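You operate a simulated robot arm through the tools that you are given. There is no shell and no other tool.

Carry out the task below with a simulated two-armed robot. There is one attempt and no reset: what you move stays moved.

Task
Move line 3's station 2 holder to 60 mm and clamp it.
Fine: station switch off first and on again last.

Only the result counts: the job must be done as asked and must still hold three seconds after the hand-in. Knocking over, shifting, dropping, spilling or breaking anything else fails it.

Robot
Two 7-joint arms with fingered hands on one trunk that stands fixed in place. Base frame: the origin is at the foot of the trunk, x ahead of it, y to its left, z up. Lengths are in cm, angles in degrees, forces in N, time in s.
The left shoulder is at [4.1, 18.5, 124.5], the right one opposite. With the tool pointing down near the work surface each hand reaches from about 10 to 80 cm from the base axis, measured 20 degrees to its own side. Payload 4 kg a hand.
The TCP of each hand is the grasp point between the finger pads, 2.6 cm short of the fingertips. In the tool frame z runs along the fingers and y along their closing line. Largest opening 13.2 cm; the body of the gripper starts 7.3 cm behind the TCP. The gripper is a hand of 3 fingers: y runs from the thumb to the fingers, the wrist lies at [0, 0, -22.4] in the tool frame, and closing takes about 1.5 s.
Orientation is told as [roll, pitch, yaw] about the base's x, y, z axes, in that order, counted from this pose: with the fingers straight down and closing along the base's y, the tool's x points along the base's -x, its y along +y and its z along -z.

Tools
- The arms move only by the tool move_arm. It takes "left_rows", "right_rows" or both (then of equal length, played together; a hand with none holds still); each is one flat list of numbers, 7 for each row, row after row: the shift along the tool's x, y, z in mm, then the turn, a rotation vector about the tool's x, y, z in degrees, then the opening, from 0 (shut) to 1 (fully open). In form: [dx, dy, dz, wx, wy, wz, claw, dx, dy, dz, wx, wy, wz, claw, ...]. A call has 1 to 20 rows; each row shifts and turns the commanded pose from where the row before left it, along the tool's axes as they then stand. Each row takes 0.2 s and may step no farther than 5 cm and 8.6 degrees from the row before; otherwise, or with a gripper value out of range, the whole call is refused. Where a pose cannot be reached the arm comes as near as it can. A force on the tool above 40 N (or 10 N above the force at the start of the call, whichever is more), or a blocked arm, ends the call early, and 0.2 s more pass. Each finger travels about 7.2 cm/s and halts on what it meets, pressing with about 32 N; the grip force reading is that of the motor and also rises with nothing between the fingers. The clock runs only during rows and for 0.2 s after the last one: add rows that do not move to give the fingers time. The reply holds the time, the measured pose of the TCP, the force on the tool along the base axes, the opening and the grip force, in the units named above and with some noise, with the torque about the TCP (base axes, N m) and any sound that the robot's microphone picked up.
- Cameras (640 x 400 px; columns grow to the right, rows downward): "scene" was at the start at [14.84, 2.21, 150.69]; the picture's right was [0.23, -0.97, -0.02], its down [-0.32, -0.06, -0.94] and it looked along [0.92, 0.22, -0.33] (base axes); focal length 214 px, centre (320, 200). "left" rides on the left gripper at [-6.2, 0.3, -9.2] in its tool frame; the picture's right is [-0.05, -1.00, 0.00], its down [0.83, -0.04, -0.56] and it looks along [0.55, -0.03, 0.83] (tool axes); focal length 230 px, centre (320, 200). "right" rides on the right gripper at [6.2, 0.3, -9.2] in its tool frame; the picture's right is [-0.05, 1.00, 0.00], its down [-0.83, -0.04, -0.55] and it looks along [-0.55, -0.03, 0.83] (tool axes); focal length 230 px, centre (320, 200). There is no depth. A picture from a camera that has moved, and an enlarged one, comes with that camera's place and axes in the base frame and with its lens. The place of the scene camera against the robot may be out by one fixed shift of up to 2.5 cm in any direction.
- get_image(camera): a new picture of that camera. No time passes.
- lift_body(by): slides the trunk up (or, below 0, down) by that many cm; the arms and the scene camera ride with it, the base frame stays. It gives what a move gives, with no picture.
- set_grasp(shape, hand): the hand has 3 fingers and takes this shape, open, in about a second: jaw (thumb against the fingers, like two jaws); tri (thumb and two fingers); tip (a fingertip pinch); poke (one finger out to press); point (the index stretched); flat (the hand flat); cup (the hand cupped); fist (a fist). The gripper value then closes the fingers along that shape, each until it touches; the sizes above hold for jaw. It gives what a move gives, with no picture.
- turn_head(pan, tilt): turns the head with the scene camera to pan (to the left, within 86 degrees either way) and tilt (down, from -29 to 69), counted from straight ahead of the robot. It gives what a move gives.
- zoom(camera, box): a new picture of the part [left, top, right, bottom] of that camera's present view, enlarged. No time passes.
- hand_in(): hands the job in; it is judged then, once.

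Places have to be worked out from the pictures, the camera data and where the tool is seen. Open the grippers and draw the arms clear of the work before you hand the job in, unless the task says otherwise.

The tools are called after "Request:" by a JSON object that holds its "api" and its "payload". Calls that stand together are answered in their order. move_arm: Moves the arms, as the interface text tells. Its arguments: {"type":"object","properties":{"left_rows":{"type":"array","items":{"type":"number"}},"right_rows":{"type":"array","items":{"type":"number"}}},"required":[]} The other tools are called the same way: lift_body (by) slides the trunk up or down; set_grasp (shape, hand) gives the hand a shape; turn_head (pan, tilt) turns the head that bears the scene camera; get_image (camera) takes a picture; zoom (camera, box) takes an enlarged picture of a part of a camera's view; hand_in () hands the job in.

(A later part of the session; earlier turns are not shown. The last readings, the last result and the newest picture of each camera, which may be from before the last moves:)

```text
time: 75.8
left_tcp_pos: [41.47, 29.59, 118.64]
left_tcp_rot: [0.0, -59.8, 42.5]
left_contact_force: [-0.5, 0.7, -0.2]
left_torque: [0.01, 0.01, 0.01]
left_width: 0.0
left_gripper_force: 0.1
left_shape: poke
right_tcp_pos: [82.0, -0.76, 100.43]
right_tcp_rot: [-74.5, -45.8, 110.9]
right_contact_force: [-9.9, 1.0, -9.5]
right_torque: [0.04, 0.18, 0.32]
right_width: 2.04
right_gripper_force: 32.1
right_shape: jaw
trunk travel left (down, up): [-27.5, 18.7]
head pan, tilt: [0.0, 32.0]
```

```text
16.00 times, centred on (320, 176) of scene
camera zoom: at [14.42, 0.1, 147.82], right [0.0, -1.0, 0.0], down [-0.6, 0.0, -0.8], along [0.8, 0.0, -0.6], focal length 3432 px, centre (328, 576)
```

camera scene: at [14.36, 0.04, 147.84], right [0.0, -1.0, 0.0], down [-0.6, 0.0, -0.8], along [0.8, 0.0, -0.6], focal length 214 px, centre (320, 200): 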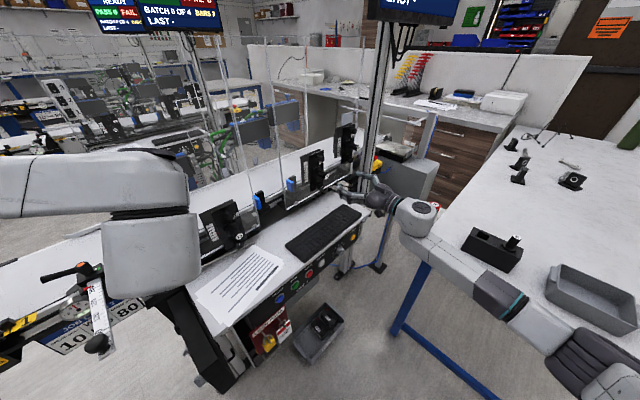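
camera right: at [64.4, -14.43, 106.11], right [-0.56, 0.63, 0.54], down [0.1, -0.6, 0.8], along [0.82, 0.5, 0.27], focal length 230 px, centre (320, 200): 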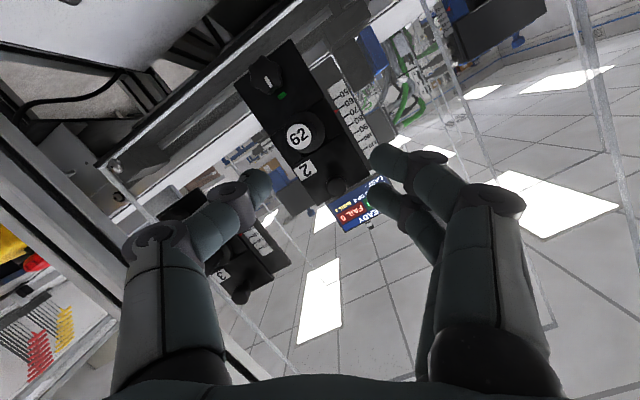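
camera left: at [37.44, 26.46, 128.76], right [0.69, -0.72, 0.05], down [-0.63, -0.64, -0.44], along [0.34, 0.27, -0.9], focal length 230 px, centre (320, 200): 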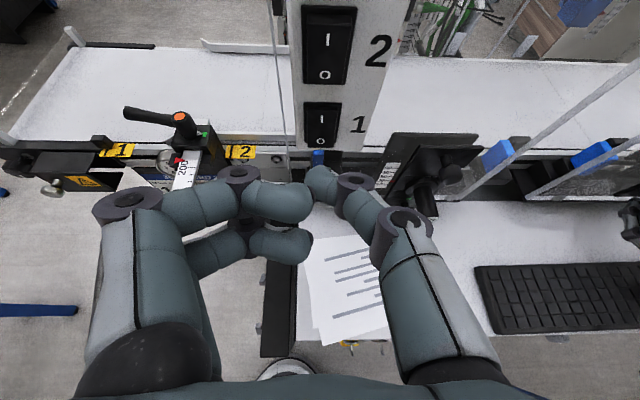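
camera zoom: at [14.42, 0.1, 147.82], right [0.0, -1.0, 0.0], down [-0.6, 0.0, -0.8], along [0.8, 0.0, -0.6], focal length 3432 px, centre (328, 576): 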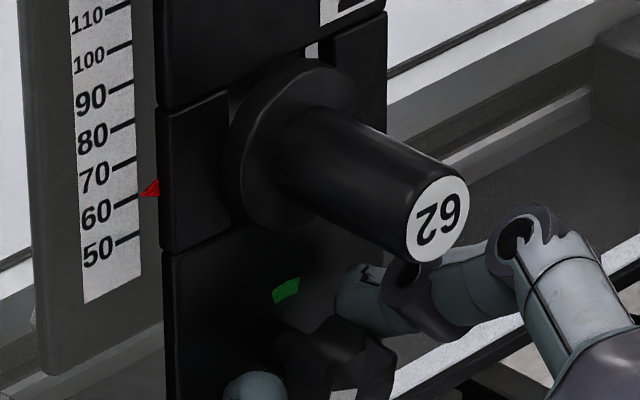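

Not moved (still ~60.8) with about 9 N upward pull on the hand. I'll command 1.8 mm down to take up slack and let it settle.

Request:
{"api": "move_arm", "payload": {"right_rows": [0.65, 0.6, 0.17, 0, 0, 0, 0, 0.65, 0.6, 0.17, 0, 0, 0, 0, 0, 0, 0, 0, 0, 0, 0, 0, 0, 0, 0, 0, 0, 0, 0, 0, 0, 0, 0, 0, 0, 0, 0, 0, 0, 0, 0, 0]}}

Request:
{"api": "zoom", "payload": {"camera": "right", "box": [298, 250, 330, 282]}}

Request:
{"api": "zoom", "payload": {"camera": "scene", "box": [316, 172, 323, 181]}}

```text
time: 77.2
left_tcp_pos: [41.29, 29.53, 118.7]
left_tcp_rot: [-0.1, -59.7, 42.6]
left_contact_force: [-0.5, -0.1, 0.8]
left_torque: [0.01, -0.04, 0.0]
left_width: 0.0
left_gripper_force: 0.0
left_shape: poke
right_tcp_pos: [81.98, -0.73, 100.37]
right_tcp_rot: [-74.7, -45.9, 111.0]
right_contact_force: [-8.1, 1.3, -2.2]
right_torque: [0.09, 0.04, 0.23]
right_width: 2.07
right_gripper_force: 32.2
right_shape: jaw
trunk travel left (down, up): [-27.5, 18.7]
head pan, tilt: [0.0, 32.0]
```

```text
12.50 times, centred on (314, 266) of right
camera zoom: at [75.78, -9.52, 97.57], right [-0.51, 0.58, -0.63], down [-0.65, 0.22, 0.73], along [0.57, 0.78, 0.26], focal length 2876 px, centre (395, -625)
```

zoom: 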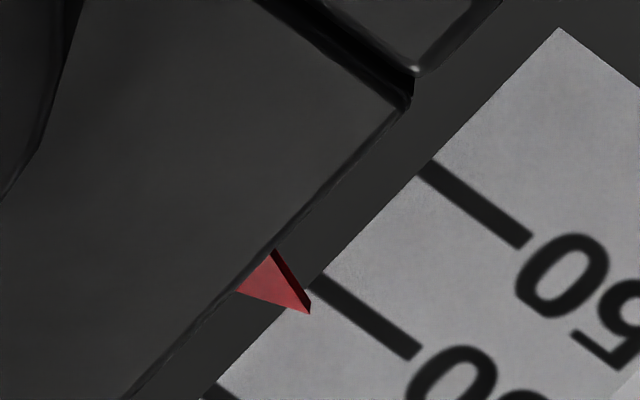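

```text
16.00 times, centred on (320, 176) of scene
camera zoom: at [14.35, 0.12, 147.83], right [0.0, -1.0, 0.0], down [-0.6, 0.0, -0.8], along [0.8, 0.0, -0.6], focal length 3432 px, centre (328, 576)
```

zoom: 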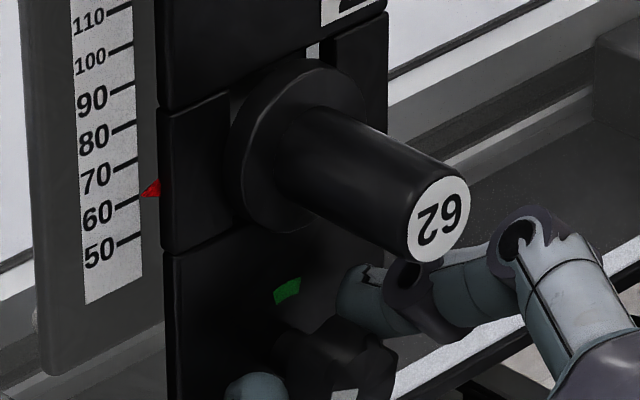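

Calibrated against the level view: from-below reading minus 0.75 is true, so still 60.9. I'll command another 1.2 mm down and settle.

Request:
{"api": "move_arm", "payload": {"right_rows": [0.86, 0.8, 0.23, 0, 0, 0, 0, 0, 0, 0, 0, 0, 0, 0, 0, 0, 0, 0, 0, 0, 0, 0, 0, 0, 0, 0, 0, 0, 0, 0, 0, 0, 0, 0, 0]}}

Request:
{"api": "zoom", "payload": {"camera": "right", "box": [298, 250, 330, 282]}}

Request:
{"api": "zoom", "payload": {"camera": "scene", "box": [316, 172, 323, 181]}}

```text
time: 78.4
left_tcp_pos: [41.42, 29.62, 118.76]
left_tcp_rot: [0.0, -59.7, 42.6]
left_contact_force: [0.2, 1.2, 0.1]
left_torque: [-0.02, 0.01, 0.05]
left_width: 0.0
left_gripper_force: 0.0
left_shape: poke
right_tcp_pos: [82.07, -0.68, 100.24]
right_tcp_rot: [-74.5, -46.0, 110.9]
right_contact_force: [-5.6, 1.9, 1.7]
right_torque: [0.05, -0.01, 0.23]
right_width: 2.01
right_gripper_force: 31.9
right_shape: jaw
trunk travel left (down, up): [-27.5, 18.7]
head pan, tilt: [0.0, 32.0]
```

```text
12.50 times, centred on (314, 266) of right
camera zoom: at [75.77, -9.52, 97.43], right [-0.51, 0.58, -0.63], down [-0.65, 0.22, 0.73], along [0.57, 0.78, 0.26], focal length 2876 px, centre (395, -625)
```

zoom: 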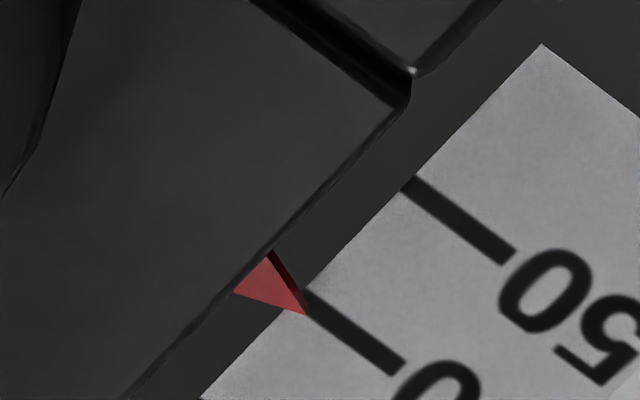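

```text
16.00 times, centred on (320, 176) of scene
camera zoom: at [14.34, 0.13, 147.83], right [0.0, -1.0, 0.0], down [-0.6, 0.0, -0.8], along [0.8, 0.0, -0.6], focal length 3432 px, centre (328, 576)
```

zoom: 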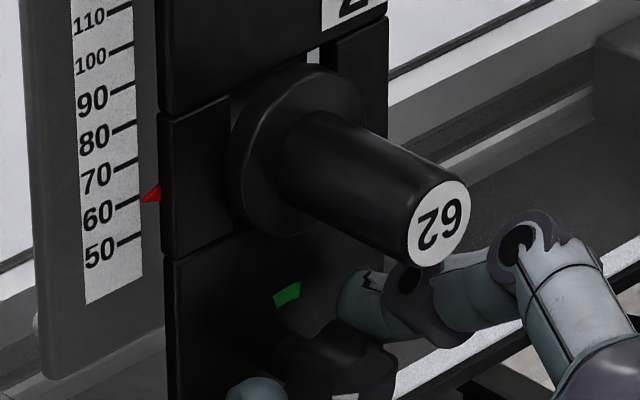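

Now about 59.75. I'll add a light upward preload (inside the slack) so it doesn't sag, and turn back 36°.

Request:
{"api": "move_arm", "payload": {"right_rows": [-0.5, -0.47, -0.13, 0, 0, 0, 0, 0, -0.3, 0, -1.55, 0, 5.8, 0, 0, -0.3, 0, -1.55, 0, 5.8, 0, 0, -0.3, 0, -1.55, 0, 5.8, 0, 0, -0.3, 0, -1.55, 0, 5.8, 0, 0, -0.3, 0, -1.55, 0, 5.8, 0, 0, -0.3, 0, -1.55, 0, 5.8, 0]}}

Request:
{"api": "zoom", "payload": {"camera": "right", "box": [330, 230, 390, 290]}}

Request:
{"api": "zoom", "payload": {"camera": "scene", "box": [316, 172, 323, 181]}}

```text
time: 80.0
left_tcp_pos: [41.35, 29.48, 118.71]
left_tcp_rot: [0.1, -59.7, 42.5]
left_contact_force: [0.1, -0.2, -0.1]
left_torque: [0.01, -0.05, -0.03]
left_width: 0.01
left_gripper_force: 0.0
left_shape: poke
right_tcp_pos: [82.31, -0.94, 100.39]
right_tcp_rot: [-22.3, -74.3, 63.9]
right_contact_force: [-2.3, 0.6, 2.1]
right_torque: [-0.03, -0.06, 0.15]
right_width: 2.04
right_gripper_force: 31.8
right_shape: jaw
trunk travel left (down, up): [-27.5, 18.7]
head pan, tilt: [0.0, 32.0]
```

```text
6.67 times, centred on (360, 260) of right
camera zoom: at [74.54, -8.16, 96.79], right [-0.66, 0.75, -0.05], down [-0.28, -0.18, 0.94], along [0.7, 0.64, 0.33], focal length 1534 px, centre (53, -200)
```

zoom: 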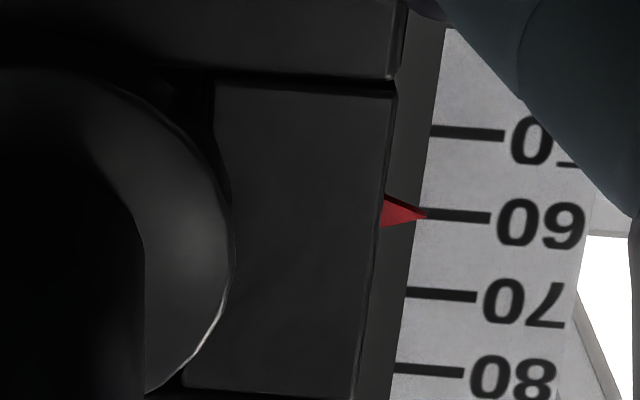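

```text
16.00 times, centred on (320, 176) of scene
camera zoom: at [14.38, 0.09, 147.83], right [0.0, -1.0, 0.0], down [-0.6, 0.0, -0.8], along [0.8, 0.0, -0.6], focal length 3432 px, centre (328, 576)
```

zoom: 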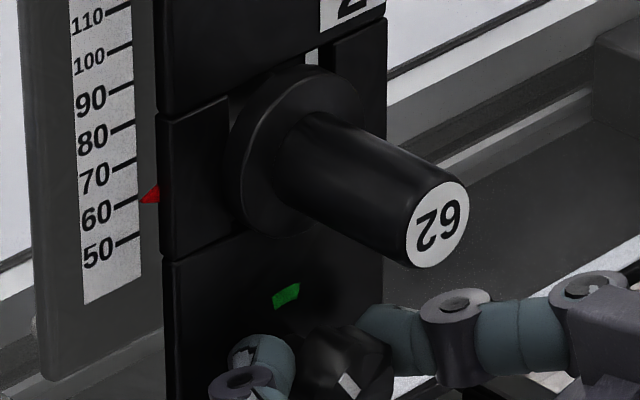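

Reading ~59.6. I'll add a bit more upward preload to stop further sag and complete the last 36° of clamping.

Request:
{"api": "move_arm", "payload": {"right_rows": [-0.7, -0.08, -0.19, 0, 0, 0, 0, -0.7, -0.08, -0.19, 0, 0, 0, 0, 0, -0.3, 0, -1.55, 0, 5.8, 0, 0, -0.3, 0, -1.55, 0, 5.8, 0, 0, -0.3, 0, -1.55, 0, 5.8, 0, 0, -0.3, 0, -1.55, 0, 5.8, 0, 0, -0.3, 0, -1.55, 0, 5.8, 0, 0, -0.3, 0, -1.55, 0, 5.8, 0, 0, 0, 0, 0, 0, 0, 0]}}

Request:
{"api": "zoom", "payload": {"camera": "scene", "box": [316, 172, 323, 181]}}

Request:
{"api": "zoom", "payload": {"camera": "right", "box": [220, 100, 440, 300]}}

```text
time: 82.0
left_tcp_pos: [41.52, 29.46, 118.7]
left_tcp_rot: [0.0, -59.6, 42.4]
left_contact_force: [-0.4, 1.3, -1.0]
left_torque: [0.0, 0.01, -0.02]
left_width: 0.0
left_gripper_force: 0.0
left_shape: poke
right_tcp_pos: [82.43, -1.16, 100.46]
right_tcp_rot: [66.5, -56.7, -20.1]
right_contact_force: [-3.9, -5.1, -6.7]
right_torque: [-0.23, -0.06, 0.03]
right_width: 2.06
right_gripper_force: 32.1
right_shape: jaw
trunk travel left (down, up): [-27.5, 18.7]
head pan, tilt: [0.0, 32.0]
```

```text
16.00 times, centred on (320, 176) of scene
camera zoom: at [14.5, 0.01, 147.81], right [0.0, -1.0, 0.0], down [-0.61, 0.0, -0.8], along [0.8, 0.0, -0.61], focal length 3432 px, centre (328, 576)
```

zoom: 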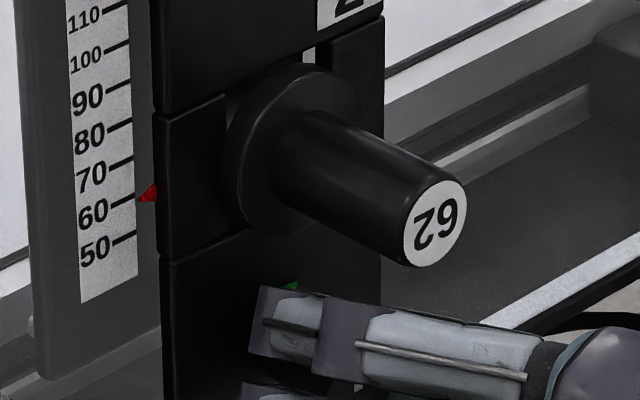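

```text
2.00 times, centred on (330, 200) of right
camera zoom: at [73.29, -6.75, 97.48], right [-0.56, 0.63, 0.54], down [0.1, -0.6, 0.79], along [0.82, 0.5, 0.27], focal length 460 px, centre (300, 200)
```

zoom: 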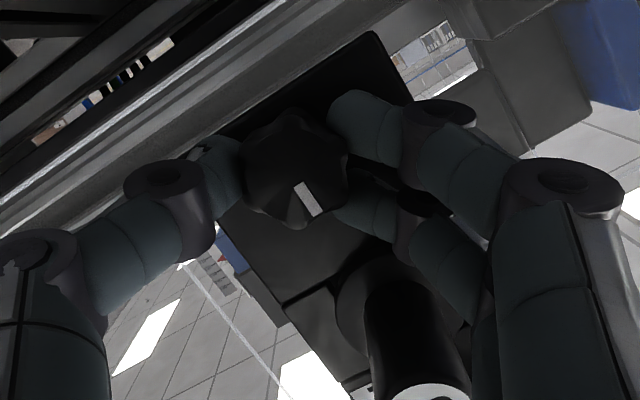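

Scene reading is now about 59.8 after correction. I'll release, back out and raise the camera for the level check as before.

Request:
{"api": "move_arm", "payload": {"right_rows": [0, 0, 0, 0, 0, 0, 0.15, 0, 0, 0, 0, 0, 0, 0.3, 0, 0, 0, 0, 0, 0, 0.4, 2.6, 0, -9.7, 0, 0, 0, 0.4, 6.5, 0, -24, 0, 0, 0, 0.4, 10, 0, -38, 0, 0, 0, 0.4, -20.2, 14.2, -19.2, 0, 0, 0, 0.4, -20.2, 14.2, -19.2, 0, 0, 0, 0.4, -20.2, 14.2, -19.2, 0, 0, 0, 0.4, 0, 0, 0, 0, 0, 0, 0.4, 0, 0, 0, 0, 0, 0, 0.4]}}

Request:
{"api": "zoom", "payload": {"camera": "right", "box": [325, 80, 365, 115]}}

Request:
{"api": "zoom", "payload": {"camera": "right", "box": [235, 50, 385, 200]}}

Request:
{"api": "zoom", "payload": {"camera": "scene", "box": [280, 130, 420, 250]}}

```text
time: 84.4
left_tcp_pos: [41.52, 29.53, 118.59]
left_tcp_rot: [0.0, -59.6, 42.4]
left_contact_force: [0.4, -0.3, 0.4]
left_torque: [0.0, -0.03, 0.04]
left_width: 0.0
left_gripper_force: 0.1
left_shape: poke
right_tcp_pos: [73.94, -9.0, 108.95]
right_tcp_rot: [66.5, -56.9, -20.1]
right_contact_force: [0.1, -0.2, -0.2]
right_torque: [0.03, -0.01, 0.02]
right_width: 5.23
right_gripper_force: 0.1
right_shape: jaw
trunk travel left (down, up): [-27.5, 18.7]
head pan, tilt: [0.0, 32.0]
```

```text
11.43 times, centred on (345, 98) of right
camera zoom: at [64.73, -14.5, 106.03], right [-0.56, 0.63, 0.54], down [0.1, -0.6, 0.8], along [0.82, 0.5, 0.27], focal length 2629 px, centre (34, 1371)
```

zoom: 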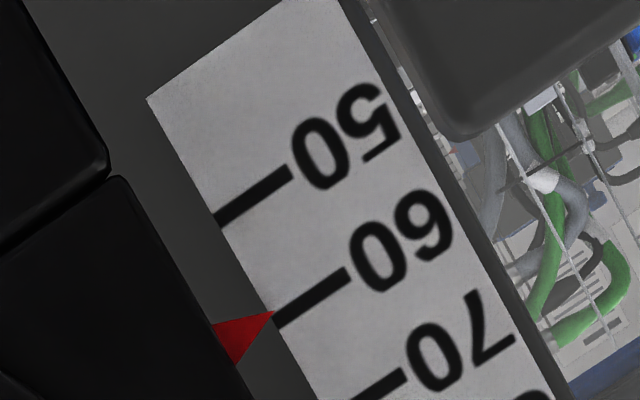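

```text
2.67 times, centred on (310, 125) of right
camera zoom: at [64.73, -14.5, 106.03], right [-0.56, 0.63, 0.54], down [0.1, -0.6, 0.8], along [0.82, 0.5, 0.27], focal length 614 px, centre (347, 400)
```

zoom: 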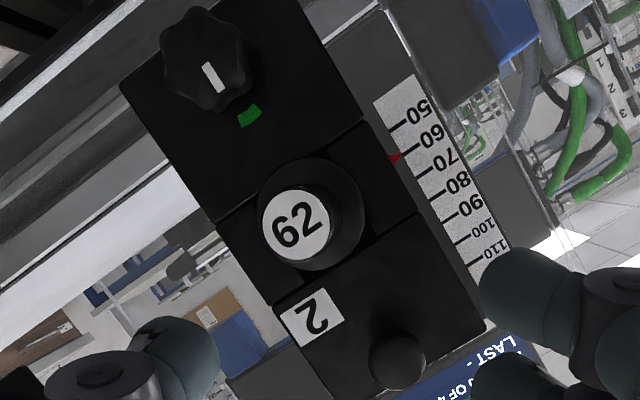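

```text
3.33 times, centred on (350, 190) of scene
camera zoom: at [14.43, 0.05, 147.82], right [0.0, -1.0, 0.0], down [-0.6, 0.0, -0.8], along [0.8, 0.0, -0.6], focal length 715 px, centre (220, 233)
```

zoom: 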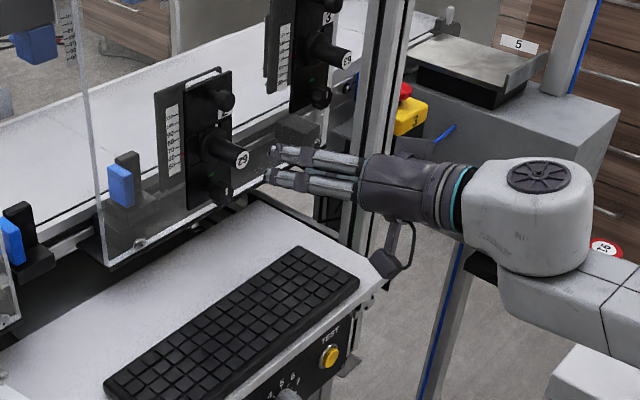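

I'll zoom tighter for the exact reading.

Request:
{"api": "zoom", "payload": {"camera": "right", "box": [330, 95, 354, 119]}}

Request:
{"api": "zoom", "payload": {"camera": "right", "box": [326, 82, 358, 114]}}

```text
16.00 times, centred on (342, 107) of right
camera zoom: at [64.73, -14.5, 106.03], right [-0.56, 0.63, 0.54], down [0.1, -0.6, 0.8], along [0.82, 0.5, 0.27], focal length 3681 px, centre (-32, 1688)
```

zoom: 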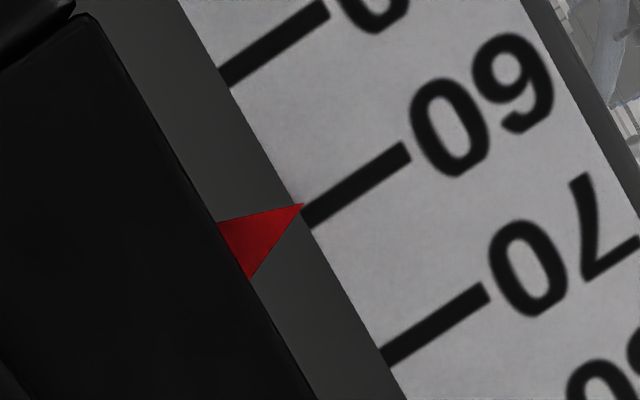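

```text
12.50 times, centred on (342, 98) of right
camera zoom: at [64.73, -14.5, 106.03], right [-0.56, 0.63, 0.54], down [0.1, -0.6, 0.8], along [0.82, 0.5, 0.27], focal length 2876 px, centre (45, 1475)
```

zoom: 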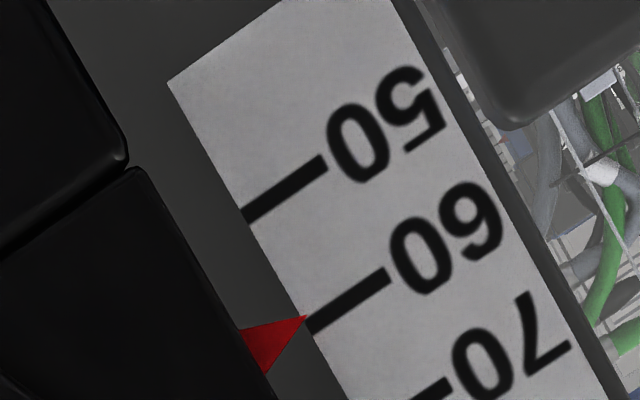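

The level view says 59.1 this time (it sagged during the clamp turn by about 0.55). One more fine pass with that sag compensated: back to the knob along the same path and grip.

Request:
{"api": "move_arm", "payload": {"right_rows": [20.2, -14.2, 19.2, 0, 0, 0, 0.4, 20.2, -14.2, 19.2, 0, 0, 0, 0.4, 21.4, -14.9, 19.5, 0, 0, 0, 0.4, -5, 0, 19, 0, 0, 0, 0.4, -5, 0, 19, 0, 0, 0, 0.4, -4, 0, 14.5, 0, 0, 0, 0.4, -2.3, 0, 8.5, 0, 0, 0, 0.4, -2, 0, 7.5, 0, 0, 0, 0.4, -0.9, 0, 3.2, 0, 0, 0, 0.4, 0, 0, 0, 0, 0, 0, 0.2, 0, 0, 0, 0, 0, 0, 0.1, 0, 0, 0, 0, 0, 0, 0, 0, 0, 0, 0, 0, 0, 0, 0, 0, 0, 0, 0, 0, 0]}}

Request:
{"api": "zoom", "payload": {"camera": "right", "box": [220, 100, 440, 300]}}

```text
time: 87.4
left_tcp_pos: [41.52, 29.52, 118.69]
left_tcp_rot: [0.1, -59.7, 42.5]
left_contact_force: [0.3, -0.4, 0.5]
left_torque: [-0.01, -0.02, 0.01]
left_width: 0.0
left_gripper_force: 0.0
left_shape: poke
right_tcp_pos: [82.35, -1.21, 100.17]
right_tcp_rot: [66.5, -56.9, -20.1]
right_contact_force: [4.2, -1.2, -1.0]
right_torque: [-0.01, -0.01, -0.05]
right_width: 2.1
right_gripper_force: 32.2
right_shape: jaw
trunk travel left (down, up): [-27.5, 18.7]
head pan, tilt: [0.0, 32.0]
```

```text
2.00 times, centred on (330, 200) of right
camera zoom: at [73.29, -6.81, 97.36], right [-0.56, 0.63, 0.54], down [0.1, -0.6, 0.8], along [0.82, 0.5, 0.27], focal length 460 px, centre (300, 200)
```

zoom: 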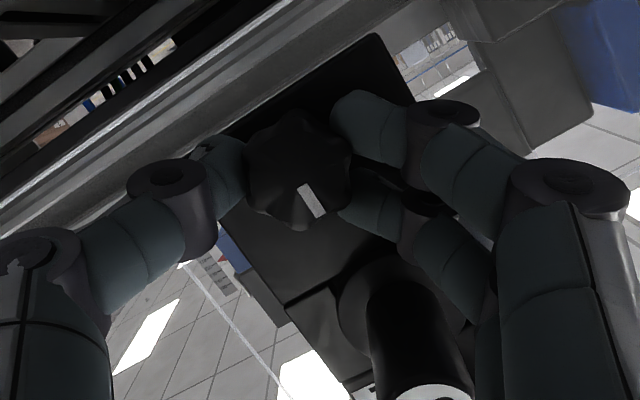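

Gripped cleanly. Turning counter-clockwise 72° and reading again.

Request:
{"api": "move_arm", "payload": {"right_rows": [0, 0.3, 0, 1.55, 0, -5.8, 0, 0, 0.3, 0, 1.55, 0, -5.8, 0, 0, 0.3, 0, 1.55, 0, -5.8, 0, 0, 0.3, 0, 1.55, 0, -5.8, 0, 0, 0.3, 0, 1.55, 0, -5.8, 0, 0, 0.3, 0, 1.55, 0, -5.8, 0, 0, 0.3, 0, 1.55, 0, -5.8, 0, 0, 0.3, 0, 1.55, 0, -5.8, 0, 0, 0.3, 0, 1.55, 0, -5.8, 0, 0, 0.3, 0, 1.55, 0, -5.8, 0, 0, 0.3, 0, 1.55, 0, -5.8, 0, 0, 0.3, 0, 1.55, 0, -5.8, 0, 0, 0, 0, 0, 0, 0, 0]}}

Request:
{"api": "zoom", "payload": {"camera": "right", "box": [298, 250, 330, 282]}}

```text
time: 90.2
left_tcp_pos: [41.43, 29.65, 118.61]
left_tcp_rot: [0.0, -59.7, 42.5]
left_contact_force: [-0.3, -0.5, 0.4]
left_torque: [0.02, 0.01, -0.03]
left_width: 0.0
left_gripper_force: 0.1
left_shape: poke
right_tcp_pos: [82.15, -0.83, 100.3]
right_tcp_rot: [-74.4, -45.8, 111.0]
right_contact_force: [-2.3, -0.1, -4.2]
right_torque: [0.07, 0.02, 0.1]
right_width: 2.03
right_gripper_force: 31.3
right_shape: jaw
trunk travel left (down, up): [-27.5, 18.7]
head pan, tilt: [0.0, 32.0]
```

```text
12.50 times, centred on (314, 266) of right
camera zoom: at [75.8, -9.54, 97.41], right [-0.51, 0.58, -0.63], down [-0.65, 0.22, 0.73], along [0.57, 0.78, 0.26], focal length 2876 px, centre (395, -625)
```

zoom: 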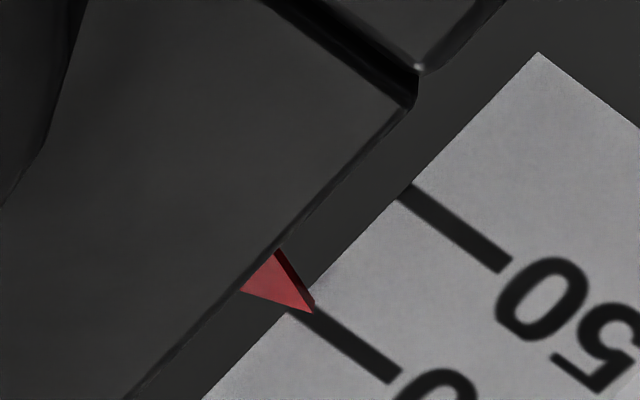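

Now about 59.0; I want about 60.5 before the clamp turn. I'll pull up 2.4 mm (including slack) and settle.

Request:
{"api": "move_arm", "payload": {"right_rows": [-0.86, -0.8, -0.23, 0, 0, 0, 0, -0.86, -0.8, -0.23, 0, 0, 0, 0, 0, 0, 0, 0, 0, 0, 0, 0, 0, 0, 0, 0, 0, 0, 0, 0, 0, 0, 0, 0, 0, 0, 0, 0, 0, 0, 0, 0]}}

Request:
{"api": "zoom", "payload": {"camera": "right", "box": [298, 250, 330, 282]}}

```text
time: 91.6
left_tcp_pos: [41.5, 29.47, 118.61]
left_tcp_rot: [0.0, -59.6, 42.4]
left_contact_force: [0.6, -0.1, 0.4]
left_torque: [0.0, -0.02, 0.0]
left_width: 0.0
left_gripper_force: 0.1
left_shape: poke
right_tcp_pos: [82.13, -0.81, 100.59]
right_tcp_rot: [-74.5, -45.9, 110.9]
right_contact_force: [-5.8, -0.9, -9.4]
right_torque: [-0.04, 0.14, 0.27]
right_width: 2.02
right_gripper_force: 31.9
right_shape: jaw
trunk travel left (down, up): [-27.5, 18.7]
head pan, tilt: [0.0, 32.0]
```

```text
12.50 times, centred on (314, 266) of right
camera zoom: at [75.84, -9.59, 97.69], right [-0.51, 0.58, -0.63], down [-0.65, 0.22, 0.73], along [0.57, 0.78, 0.26], focal length 2876 px, centre (395, -625)
```

zoom: 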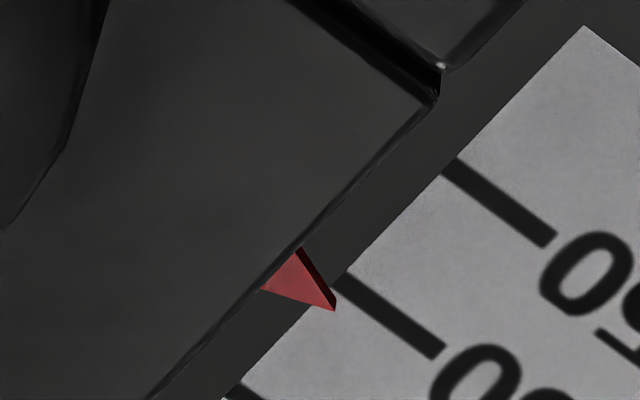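

That gives 60.9 (same geometry as the first level-checked state). I'll ease down ~1.9 mm (mostly slack) and read.

Request:
{"api": "move_arm", "payload": {"right_rows": [0.68, 0.64, 0.18, 0, 0, 0, 0, 0.68, 0.64, 0.18, 0, 0, 0, 0, 0, 0, 0, 0, 0, 0, 0, 0, 0, 0, 0, 0, 0, 0, 0, 0, 0, 0, 0, 0, 0, 0, 0, 0, 0, 0, 0, 0]}}

Request:
{"api": "zoom", "payload": {"camera": "right", "box": [298, 250, 330, 282]}}

```text
time: 93.0
left_tcp_pos: [41.54, 29.51, 118.74]
left_tcp_rot: [0.0, -59.7, 42.6]
left_contact_force: [0.0, -0.5, -0.1]
left_torque: [0.01, 0.01, 0.02]
left_width: 0.0
left_gripper_force: 0.1
left_shape: poke
right_tcp_pos: [82.14, -0.88, 100.41]
right_tcp_rot: [-74.6, -45.9, 111.0]
right_contact_force: [-0.1, 0.5, -0.4]
right_torque: [0.05, -0.01, 0.12]
right_width: 2.02
right_gripper_force: 31.9
right_shape: jaw
trunk travel left (down, up): [-27.5, 18.7]
head pan, tilt: [0.0, 32.0]
```

```text
12.50 times, centred on (314, 266) of right
camera zoom: at [75.82, -9.58, 97.64], right [-0.51, 0.59, -0.63], down [-0.65, 0.22, 0.73], along [0.57, 0.78, 0.26], focal length 2876 px, centre (395, -625)
```

zoom: 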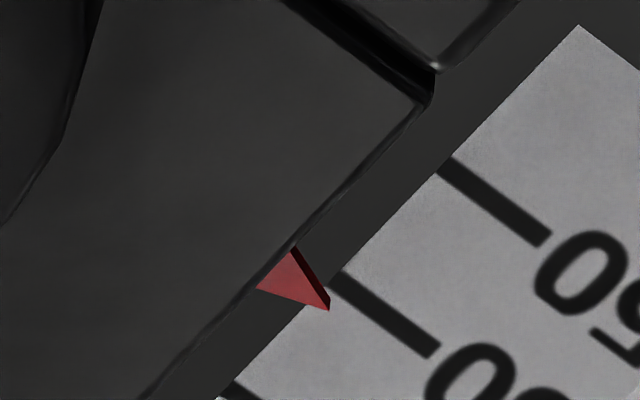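

Now 60.7 with the hand unloaded. I'll ease 0.3 mm down, apply the same preload, and turn back 36°.

Request:
{"api": "move_arm", "payload": {"right_rows": [0.22, 0.2, 0.06, 0, 0, 0, 0, 0, 0, 0, 0, 0, 0, 0, -0.5, -0.47, -0.13, 0, 0, 0, 0, 0, -0.3, 0, -1.55, 0, 5.8, 0, 0, -0.3, 0, -1.55, 0, 5.8, 0, 0, -0.3, 0, -1.55, 0, 5.8, 0, 0, -0.3, 0, -1.55, 0, 5.8, 0, 0, -0.3, 0, -1.55, 0, 5.8, 0, 0, -0.3, 0, -1.55, 0, 5.8, 0]}}

Request:
{"api": "zoom", "payload": {"camera": "right", "box": [330, 230, 390, 290]}}

Request:
{"api": "zoom", "payload": {"camera": "scene", "box": [316, 172, 323, 181]}}

```text
time: 95.0
left_tcp_pos: [41.53, 29.5, 118.71]
left_tcp_rot: [0.1, -59.7, 42.5]
left_contact_force: [0.3, -0.3, -0.5]
left_torque: [0.0, 0.0, -0.02]
left_width: 0.01
left_gripper_force: 0.0
left_shape: poke
right_tcp_pos: [82.24, -1.0, 100.39]
right_tcp_rot: [-22.1, -74.3, 63.6]
right_contact_force: [2.7, -1.1, 0.3]
right_torque: [-0.07, -0.04, 0.02]
right_width: 2.03
right_gripper_force: 31.7
right_shape: jaw
trunk travel left (down, up): [-27.5, 18.7]
head pan, tilt: [0.0, 32.0]
```

```text
6.67 times, centred on (360, 260) of right
camera zoom: at [74.59, -8.22, 96.9], right [-0.66, 0.75, -0.05], down [-0.28, -0.18, 0.94], along [0.7, 0.64, 0.33], focal length 1534 px, centre (53, -200)
```

zoom: 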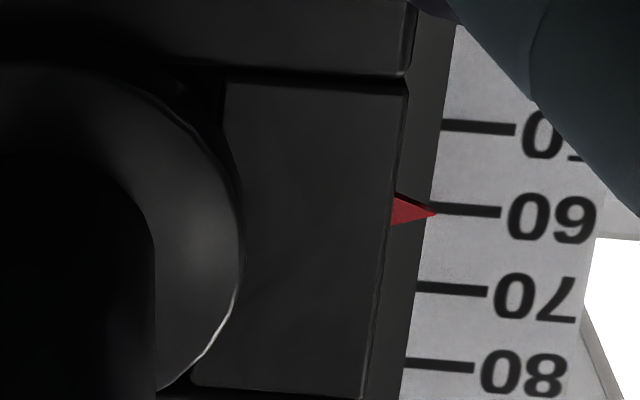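

```text
16.00 times, centred on (320, 176) of scene
camera zoom: at [14.5, 0.04, 147.81], right [0.0, -1.0, 0.0], down [-0.61, 0.0, -0.8], along [0.8, 0.0, -0.61], focal length 3432 px, centre (328, 576)
```

zoom: 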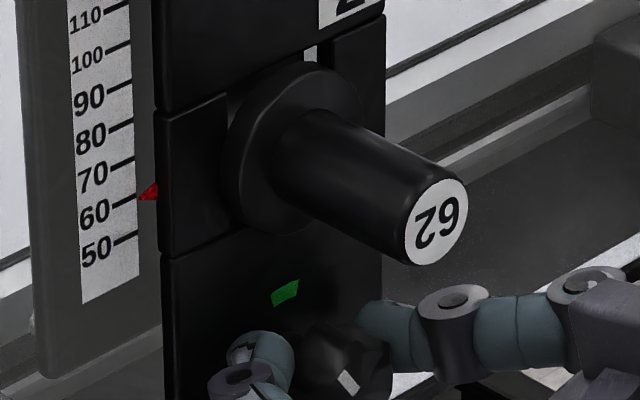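

About 59.95 now. I'll add ~1.9 mm upward preload (within the now higher friction) and finish the last 36°.

Request:
{"api": "move_arm", "payload": {"right_rows": [-0.92, -0.1, -0.25, 0, 0, 0, 0, -0.92, -0.1, -0.25, 0, 0, 0, 0, 0, -0.3, 0, -1.55, 0, 5.8, 0, 0, -0.3, 0, -1.55, 0, 5.8, 0, 0, -0.3, 0, -1.55, 0, 5.8, 0, 0, -0.3, 0, -1.55, 0, 5.8, 0, 0, -0.3, 0, -1.55, 0, 5.8, 0, 0, -0.3, 0, -1.55, 0, 5.8, 0, 0, 0, 0, 0, 0, 0, 0]}}

Request:
{"api": "move_arm", "payload": {"right_rows": [0, 0, 0, 0, 0, 0, 0.15, 0, 0, 0, 0, 0, 0, 0.3, 0, 0, 0, 0, 0, 0, 0.4, 2.6, 0, -9.7, 0, 0, 0, 0.4, 6.5, 0, -24, 0, 0, 0, 0.4, 10, 0, -38, 0, 0, 0, 0.4, -20.2, 14.2, -19.2, 0, 0, 0, 0.4, -20.2, 14.2, -19.2, 0, 0, 0, 0.4, -20.2, 14.2, -19.2, 0, 0, 0, 0.4, 0, 0, 0, 0, 0, 0, 0.4, 0, 0, 0, 0, 0, 0, 0.4]}}

Request:
{"api": "zoom", "payload": {"camera": "right", "box": [330, 95, 354, 119]}}

Request:
{"api": "zoom", "payload": {"camera": "right", "box": [235, 50, 385, 200]}}

```text
time: 97.0
left_tcp_pos: [41.58, 29.37, 118.68]
left_tcp_rot: [0.1, -59.5, 42.5]
left_contact_force: [0.0, 0.3, 0.2]
left_torque: [0.01, 0.01, -0.01]
left_width: 0.0
left_gripper_force: 0.0
left_shape: poke
right_tcp_pos: [82.44, -1.22, 100.48]
right_tcp_rot: [66.5, -56.8, -20.1]
right_contact_force: [-0.1, -5.1, -10.4]
right_torque: [-0.38, -0.05, -0.05]
right_width: 2.04
right_gripper_force: 32.3
right_shape: jaw
trunk travel left (down, up): [-27.5, 18.7]
head pan, tilt: [0.0, 32.0]
```

```text
time: 99.4
left_tcp_pos: [41.35, 29.6, 118.75]
left_tcp_rot: [0.0, -59.7, 42.5]
left_contact_force: [-0.2, 0.6, -0.7]
left_torque: [0.0, -0.02, -0.03]
left_width: 0.01
left_gripper_force: 0.1
left_shape: poke
right_tcp_pos: [73.8, -8.88, 109.04]
right_tcp_rot: [66.4, -56.9, -20.0]
right_contact_force: [0.1, -0.4, 0.0]
right_torque: [0.02, 0.0, 0.0]
right_width: 5.24
right_gripper_force: 0.1
right_shape: jaw
trunk travel left (down, up): [-27.5, 18.7]
head pan, tilt: [0.0, 32.0]
```

```text
16.00 times, centred on (342, 107) of right
camera zoom: at [64.7, -14.43, 106.12], right [-0.56, 0.63, 0.54], down [0.1, -0.6, 0.8], along [0.82, 0.5, 0.27], focal length 3681 px, centre (-32, 1688)
```

zoom: 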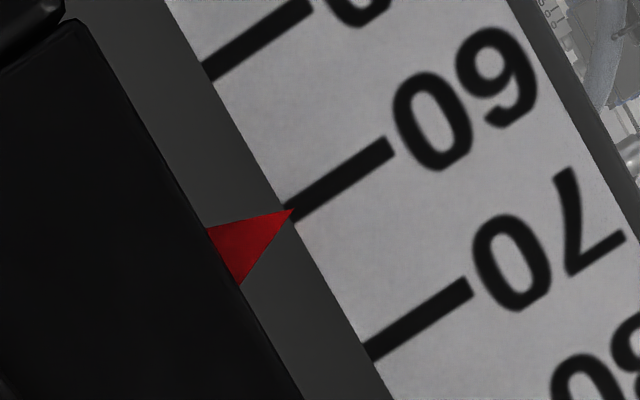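

```text
2.67 times, centred on (310, 125) of right
camera zoom: at [64.7, -14.43, 106.12], right [-0.56, 0.63, 0.54], down [0.1, -0.6, 0.8], along [0.82, 0.5, 0.27], focal length 614 px, centre (347, 400)
```

zoom: 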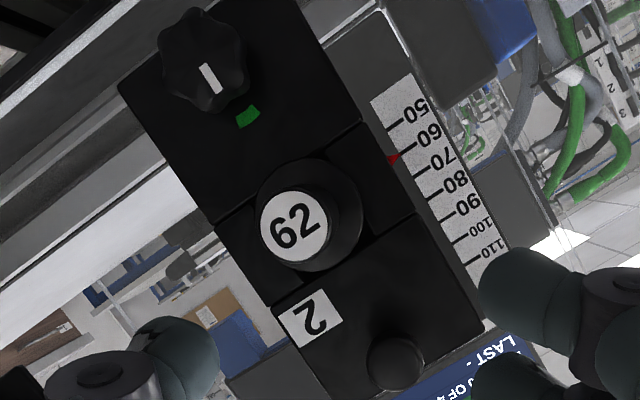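

The level view now reads exactly 60, with the knob mark on green: the holder is set and clamped. I'll withdraw the right hand well back and up, clear of everything.

Request:
{"api": "move_arm", "payload": {"right_rows": [9.7, 0, -36, 0, 0, 0, 0.5, 9.7, 0, -36, 0, 0, 0, 0.5, 9.7, 0, -36, 0, 0, 0, 0.5, 9.7, 0, -36, 0, 0, 0, 0.5, -33, 20, -9, 0, 0, 0, 0.6, -33, 20, -9, 0, 0, 0, 0.6, -33, 20, -9, 0, 0, 0, 0.6, -33, 20, -9, 0, 0, 0, 0.6]}}

Request:
{"api": "get_image", "payload": {"camera": "scene"}}

Request:
{"api": "zoom", "payload": {"camera": "scene", "box": [280, 130, 420, 250]}}

Request:
{"api": "get_image", "payload": {"camera": "left"}}

```text
time: 101.2
left_tcp_pos: [41.48, 29.64, 118.68]
left_tcp_rot: [0.0, -59.6, 42.6]
left_contact_force: [-0.3, -0.4, -0.3]
left_torque: [0.0, -0.04, -0.02]
left_width: 0.01
left_gripper_force: 0.1
left_shape: poke
right_tcp_pos: [62.87, -18.62, 124.78]
right_tcp_rot: [66.4, -56.9, -19.9]
right_contact_force: [0.1, -0.8, 0.5]
right_torque: [0.01, -0.01, 0.0]
right_width: 7.87
right_gripper_force: 0.1
right_shape: jaw
trunk travel left (down, up): [-27.5, 18.7]
head pan, tilt: [0.0, 32.0]
```

```text
taken
camera scene: at [14.43, 0.15, 147.82], right [0.0, -1.0, 0.0], down [-0.6, 0.0, -0.8], along [0.8, 0.0, -0.6], focal length 214 px, centre (320, 200)
```

scene: 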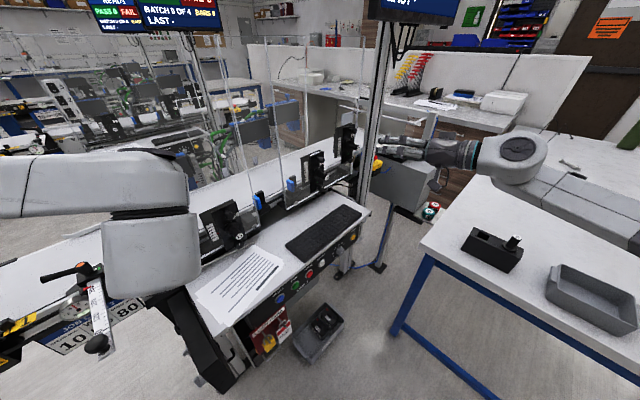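

```text
3.33 times, centred on (350, 190) of scene
camera zoom: at [14.43, 0.15, 147.82], right [0.0, -1.0, 0.0], down [-0.6, 0.0, -0.8], along [0.8, 0.0, -0.6], focal length 715 px, centre (220, 233)
```

zoom: 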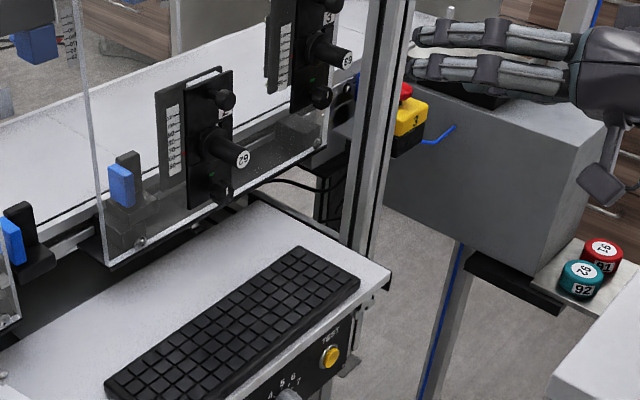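

```text
taken
camera left: at [37.64, 26.51, 128.75], right [0.69, -0.72, 0.05], down [-0.63, -0.64, -0.44], along [0.34, 0.27, -0.9], focal length 230 px, centre (320, 200)
```

left: 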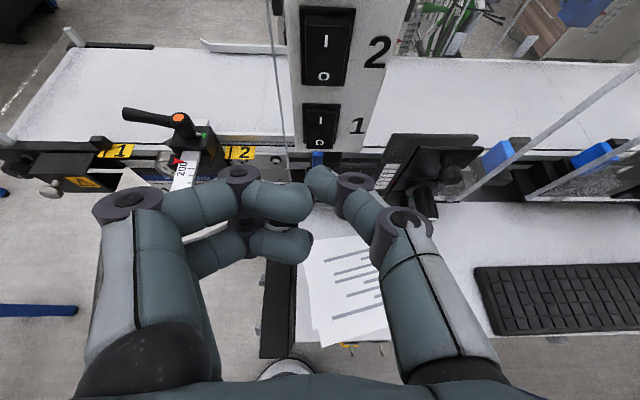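

Holder is done. Now the keyboard: I'll push it back ~2.2 cm with the left hand. First I retreat the left hand from the switch plate and take jaw shape, closed.

Request:
{"api": "move_arm", "payload": {"left_rows": [24.3, 0, -41.8, 0, 0, 0, 1, 24.3, 0, -41.8, 0, 0, 0, 1, 24.3, 0, -41.8, 0, 0, 0, 1]}}

Request:
{"api": "set_grasp", "payload": {"hand": "left", "shape": "jaw"}}

Request:
{"api": "move_arm", "payload": {"left_rows": [0, 0, 0, 0, 8.5, 0, 0.6, 0, 0, 0, 0, 8.5, 0, 0.3, 0, 0, 0, 0, 8.5, 0, 0, 0, 0, 0, 0, 8.5, 0, 0, 0, 0, 0, 0, 8.5, 0, 0, 0, 0, 0, 0, 8.5, 0, 0, 0, 0, 0, 0, 8.5, 0, 0, 0, 0, 0, 0, 0, 0, 0]}}

Request:
{"api": "get_image", "payload": {"camera": "left"}}

Request:
{"api": "get_image", "payload": {"camera": "scene"}}

```text
time: 102.0
left_tcp_pos: [30.67, 19.29, 118.4]
left_tcp_rot: [0.2, -59.9, 42.5]
left_contact_force: [-0.4, 0.2, 0.9]
left_torque: [0.03, -0.02, 0.03]
left_width: 0.0
left_gripper_force: 0.1
left_shape: poke
right_tcp_pos: [62.86, -18.98, 124.84]
right_tcp_rot: [66.7, -56.9, -20.3]
right_contact_force: [-0.8, -0.6, 0.0]
right_torque: [0.04, 0.01, -0.01]
right_width: 7.86
right_gripper_force: 0.1
right_shape: jaw
trunk travel left (down, up): [-27.5, 18.7]
head pan, tilt: [0.0, 32.0]
```

```text
time: 102.9
left_tcp_pos: [30.76, 19.6, 118.47]
left_tcp_rot: [0.0, -59.6, 42.5]
left_contact_force: [-0.6, 0.3, -0.5]
left_torque: [0.0, 0.03, 0.01]
left_width: 13.17
left_gripper_force: 0.0
left_shape: jaw
right_tcp_pos: [62.82, -18.68, 124.77]
right_tcp_rot: [66.6, -56.9, -20.1]
right_contact_force: [0.3, 0.1, -0.5]
right_torque: [-0.02, 0.06, -0.01]
right_width: 7.88
right_gripper_force: 0.0
right_shape: jaw
trunk travel left (down, up): [-27.5, 18.7]
head pan, tilt: [0.0, 32.0]
```

```text
time: 104.7
left_tcp_pos: [30.8, 19.63, 118.66]
left_tcp_rot: [0.0, -0.1, 42.6]
left_contact_force: [-0.2, -0.5, -0.3]
left_torque: [-0.02, -0.02, -0.02]
left_width: 0.0
left_gripper_force: 32.2
left_shape: jaw
right_tcp_pos: [62.75, -18.89, 124.72]
right_tcp_rot: [66.5, -56.9, -20.2]
right_contact_force: [0.0, 0.2, 0.3]
right_torque: [-0.01, -0.01, 0.0]
right_width: 7.84
right_gripper_force: 0.0
right_shape: jaw
trunk travel left (down, up): [-27.5, 18.7]
head pan, tilt: [0.0, 32.0]
```

```text
taken
camera left: at [35.02, 23.95, 128.14], right [0.71, -0.7, 0.0], down [-0.58, -0.59, 0.55], along [-0.39, -0.39, -0.83], focal length 230 px, centre (320, 200)
```

left: 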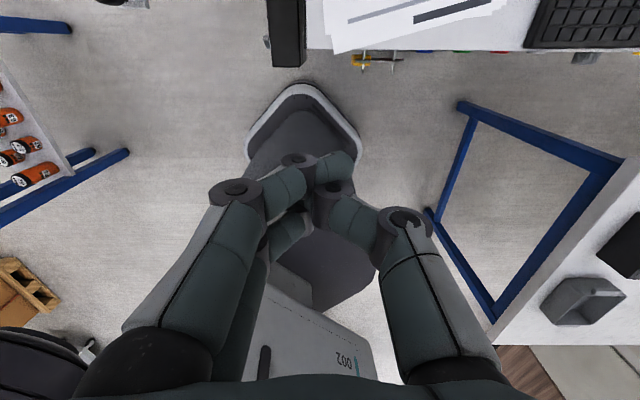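

```text
taken
camera scene: at [14.4, 0.0, 147.83], right [0.0, -1.0, 0.0], down [-0.6, 0.0, -0.8], along [0.8, 0.0, -0.6], focal length 214 px, centre (320, 200)
```

scene: 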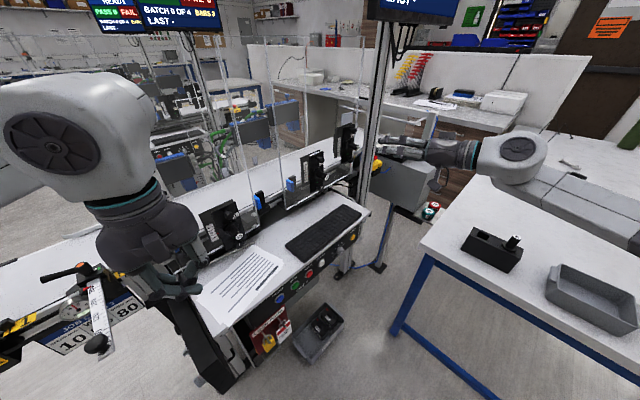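

The closed jaw points straight down. I'll carry it over to a point above the gap left of the keyboard, staying high.

Request:
{"api": "move_arm", "payload": {"left_rows": [-16.7, -31.9, 20.9, 0, 0, 0, 0, -16.7, -31.9, 20.9, 0, 0, 0, 0, -16.7, -31.9, 20.9, 0, 0, 0, 0, -16.7, -31.9, 20.9, 0, 0, 0, 0, -16.7, -31.9, 20.9, 0, 0, 0, 0, -16.7, -31.9, 20.9, 0, 0, 0, 0, -16.7, -31.9, 20.9, 0, 0, 0, 0, 0, 0, 0, 0, 0, 0, 0]}}

Request:
{"api": "get_image", "payload": {"camera": "left"}}

Request:
{"api": "get_image", "payload": {"camera": "scene"}}

Request:
{"api": "get_image", "payload": {"camera": "right"}}

```text
time: 106.5
left_tcp_pos: [54.08, 11.2, 104.16]
left_tcp_rot: [-0.2, -0.3, 42.5]
left_contact_force: [0.5, -0.1, 0.5]
left_torque: [-0.02, -0.01, 0.01]
left_width: 0.01
left_gripper_force: 32.4
left_shape: jaw
right_tcp_pos: [62.59, -18.83, 124.93]
right_tcp_rot: [66.7, -57.1, -20.0]
right_contact_force: [-0.2, 1.3, -0.4]
right_torque: [0.01, -0.03, 0.02]
right_width: 7.86
right_gripper_force: 0.1
right_shape: jaw
trunk travel left (down, up): [-27.5, 18.7]
head pan, tilt: [0.0, 32.0]
```

```text
taken
camera left: at [58.39, 15.39, 113.54], right [0.71, -0.7, 0.0], down [-0.59, -0.59, 0.55], along [-0.39, -0.39, -0.83], focal length 230 px, centre (320, 200)
```

left: 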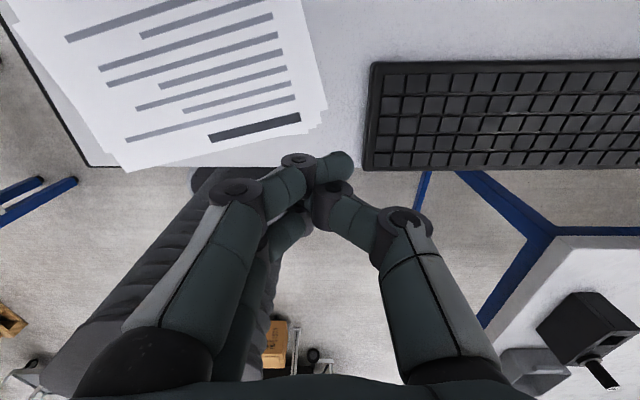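

```text
taken
camera scene: at [14.08, 0.0, 147.86], right [0.0, -1.0, 0.0], down [-0.6, 0.0, -0.8], along [0.8, 0.0, -0.6], focal length 214 px, centre (320, 200)
```

scene: 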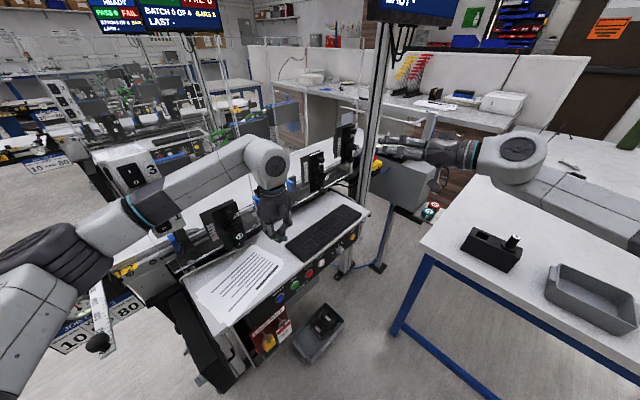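

```text
taken
camera right: at [53.44, -24.42, 122.01], right [-0.56, 0.63, 0.54], down [0.1, -0.6, 0.8], along [0.82, 0.5, 0.27], focal length 230 px, centre (320, 200)
```

right: 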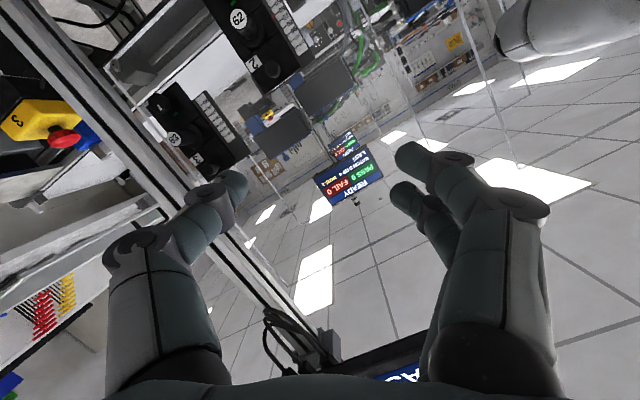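

The keyboard's left edge is 5 cm to the right of the fingers, and the paper's edge is just below them; I'll shift 3 cm toward the keyboard so the fingers come down in the clear gap, then descend most of the way.

Request:
{"api": "move_arm", "payload": {"left_rows": [-1.3, -30, 0, 0, 0, 0, 0, 0, 0, 35, 0, 0, 0, 0, 0, 0, 35, 0, 0, 0, 0, 0, 0, 25, 0, 0, 0, 0, 0, 0, 0, 0, 0, 0, 0]}}

Request:
{"api": "get_image", "payload": {"camera": "left"}}

Request:
{"api": "zoom", "payload": {"camera": "scene", "box": [220, 180, 380, 290]}}

```text
time: 107.7
left_tcp_pos: [56.75, 9.11, 94.69]
left_tcp_rot: [-0.2, -0.3, 42.6]
left_contact_force: [-0.2, -0.7, 5.5]
left_torque: [-0.05, -0.01, 0.01]
left_width: 0.01
left_gripper_force: 31.8
left_shape: jaw
right_tcp_pos: [62.77, -18.8, 124.93]
right_tcp_rot: [66.5, -56.9, -20.0]
right_contact_force: [0.1, 0.5, -0.7]
right_torque: [-0.01, -0.03, 0.0]
right_width: 7.88
right_gripper_force: 0.1
right_shape: jaw
trunk travel left (down, up): [-27.5, 18.7]
head pan, tilt: [0.0, 32.0]
```

```text
taken
camera left: at [61.01, 13.43, 104.05], right [0.71, -0.7, 0.0], down [-0.59, -0.59, 0.55], along [-0.39, -0.39, -0.83], focal length 230 px, centre (320, 200)
```

left: 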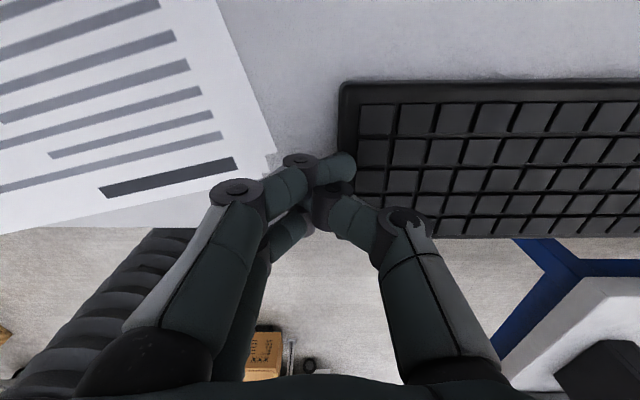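

```text
3.64 times, centred on (300, 235) of scene
camera zoom: at [14.37, 0.09, 147.84], right [0.0, -1.0, 0.0], down [-0.6, 0.0, -0.8], along [0.8, 0.0, -0.6], focal length 780 px, centre (393, 73)
```

zoom: 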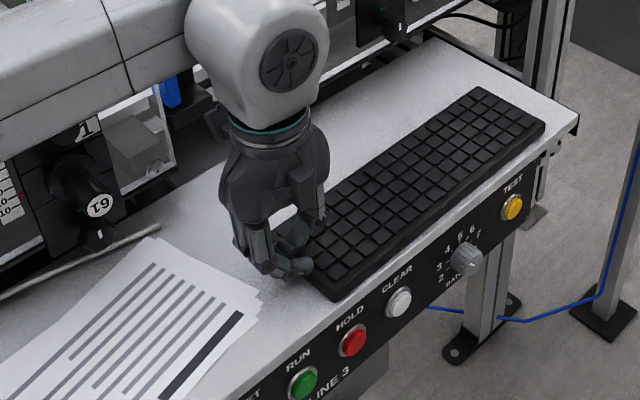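

The crossed fingertips reach further right than the TCP and are touching the keyboard's edge (5 N). I'll lift, shift 1.2 cm left, and come down again in the gap.

Request:
{"api": "move_arm", "payload": {"left_rows": [0, 0, -15, 0, 0, 0, 0, 0.5, 12, 0, 0, 0, 0, 0, 0, 0, 0, 0, 0, 0, 0]}}

Request:
{"api": "get_image", "payload": {"camera": "left"}}

```text
time: 108.5
left_tcp_pos: [55.98, 10.07, 95.94]
left_tcp_rot: [0.1, -0.2, 42.5]
left_contact_force: [-0.1, -0.4, -0.4]
left_torque: [-0.02, -0.05, -0.01]
left_width: 0.0
left_gripper_force: 31.9
left_shape: jaw
right_tcp_pos: [62.85, -18.77, 124.84]
right_tcp_rot: [66.5, -56.9, -20.2]
right_contact_force: [0.4, -0.3, 0.5]
right_torque: [-0.03, -0.01, 0.0]
right_width: 7.87
right_gripper_force: 0.0
right_shape: jaw
trunk travel left (down, up): [-27.5, 18.7]
head pan, tilt: [0.0, 32.0]
```

```text
taken
camera left: at [60.22, 14.3, 105.43], right [0.71, -0.7, 0.0], down [-0.58, -0.59, 0.55], along [-0.39, -0.39, -0.83], focal length 230 px, centre (320, 200)
```

left: 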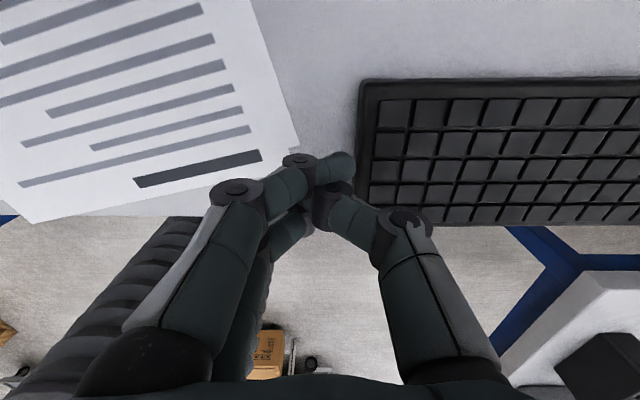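

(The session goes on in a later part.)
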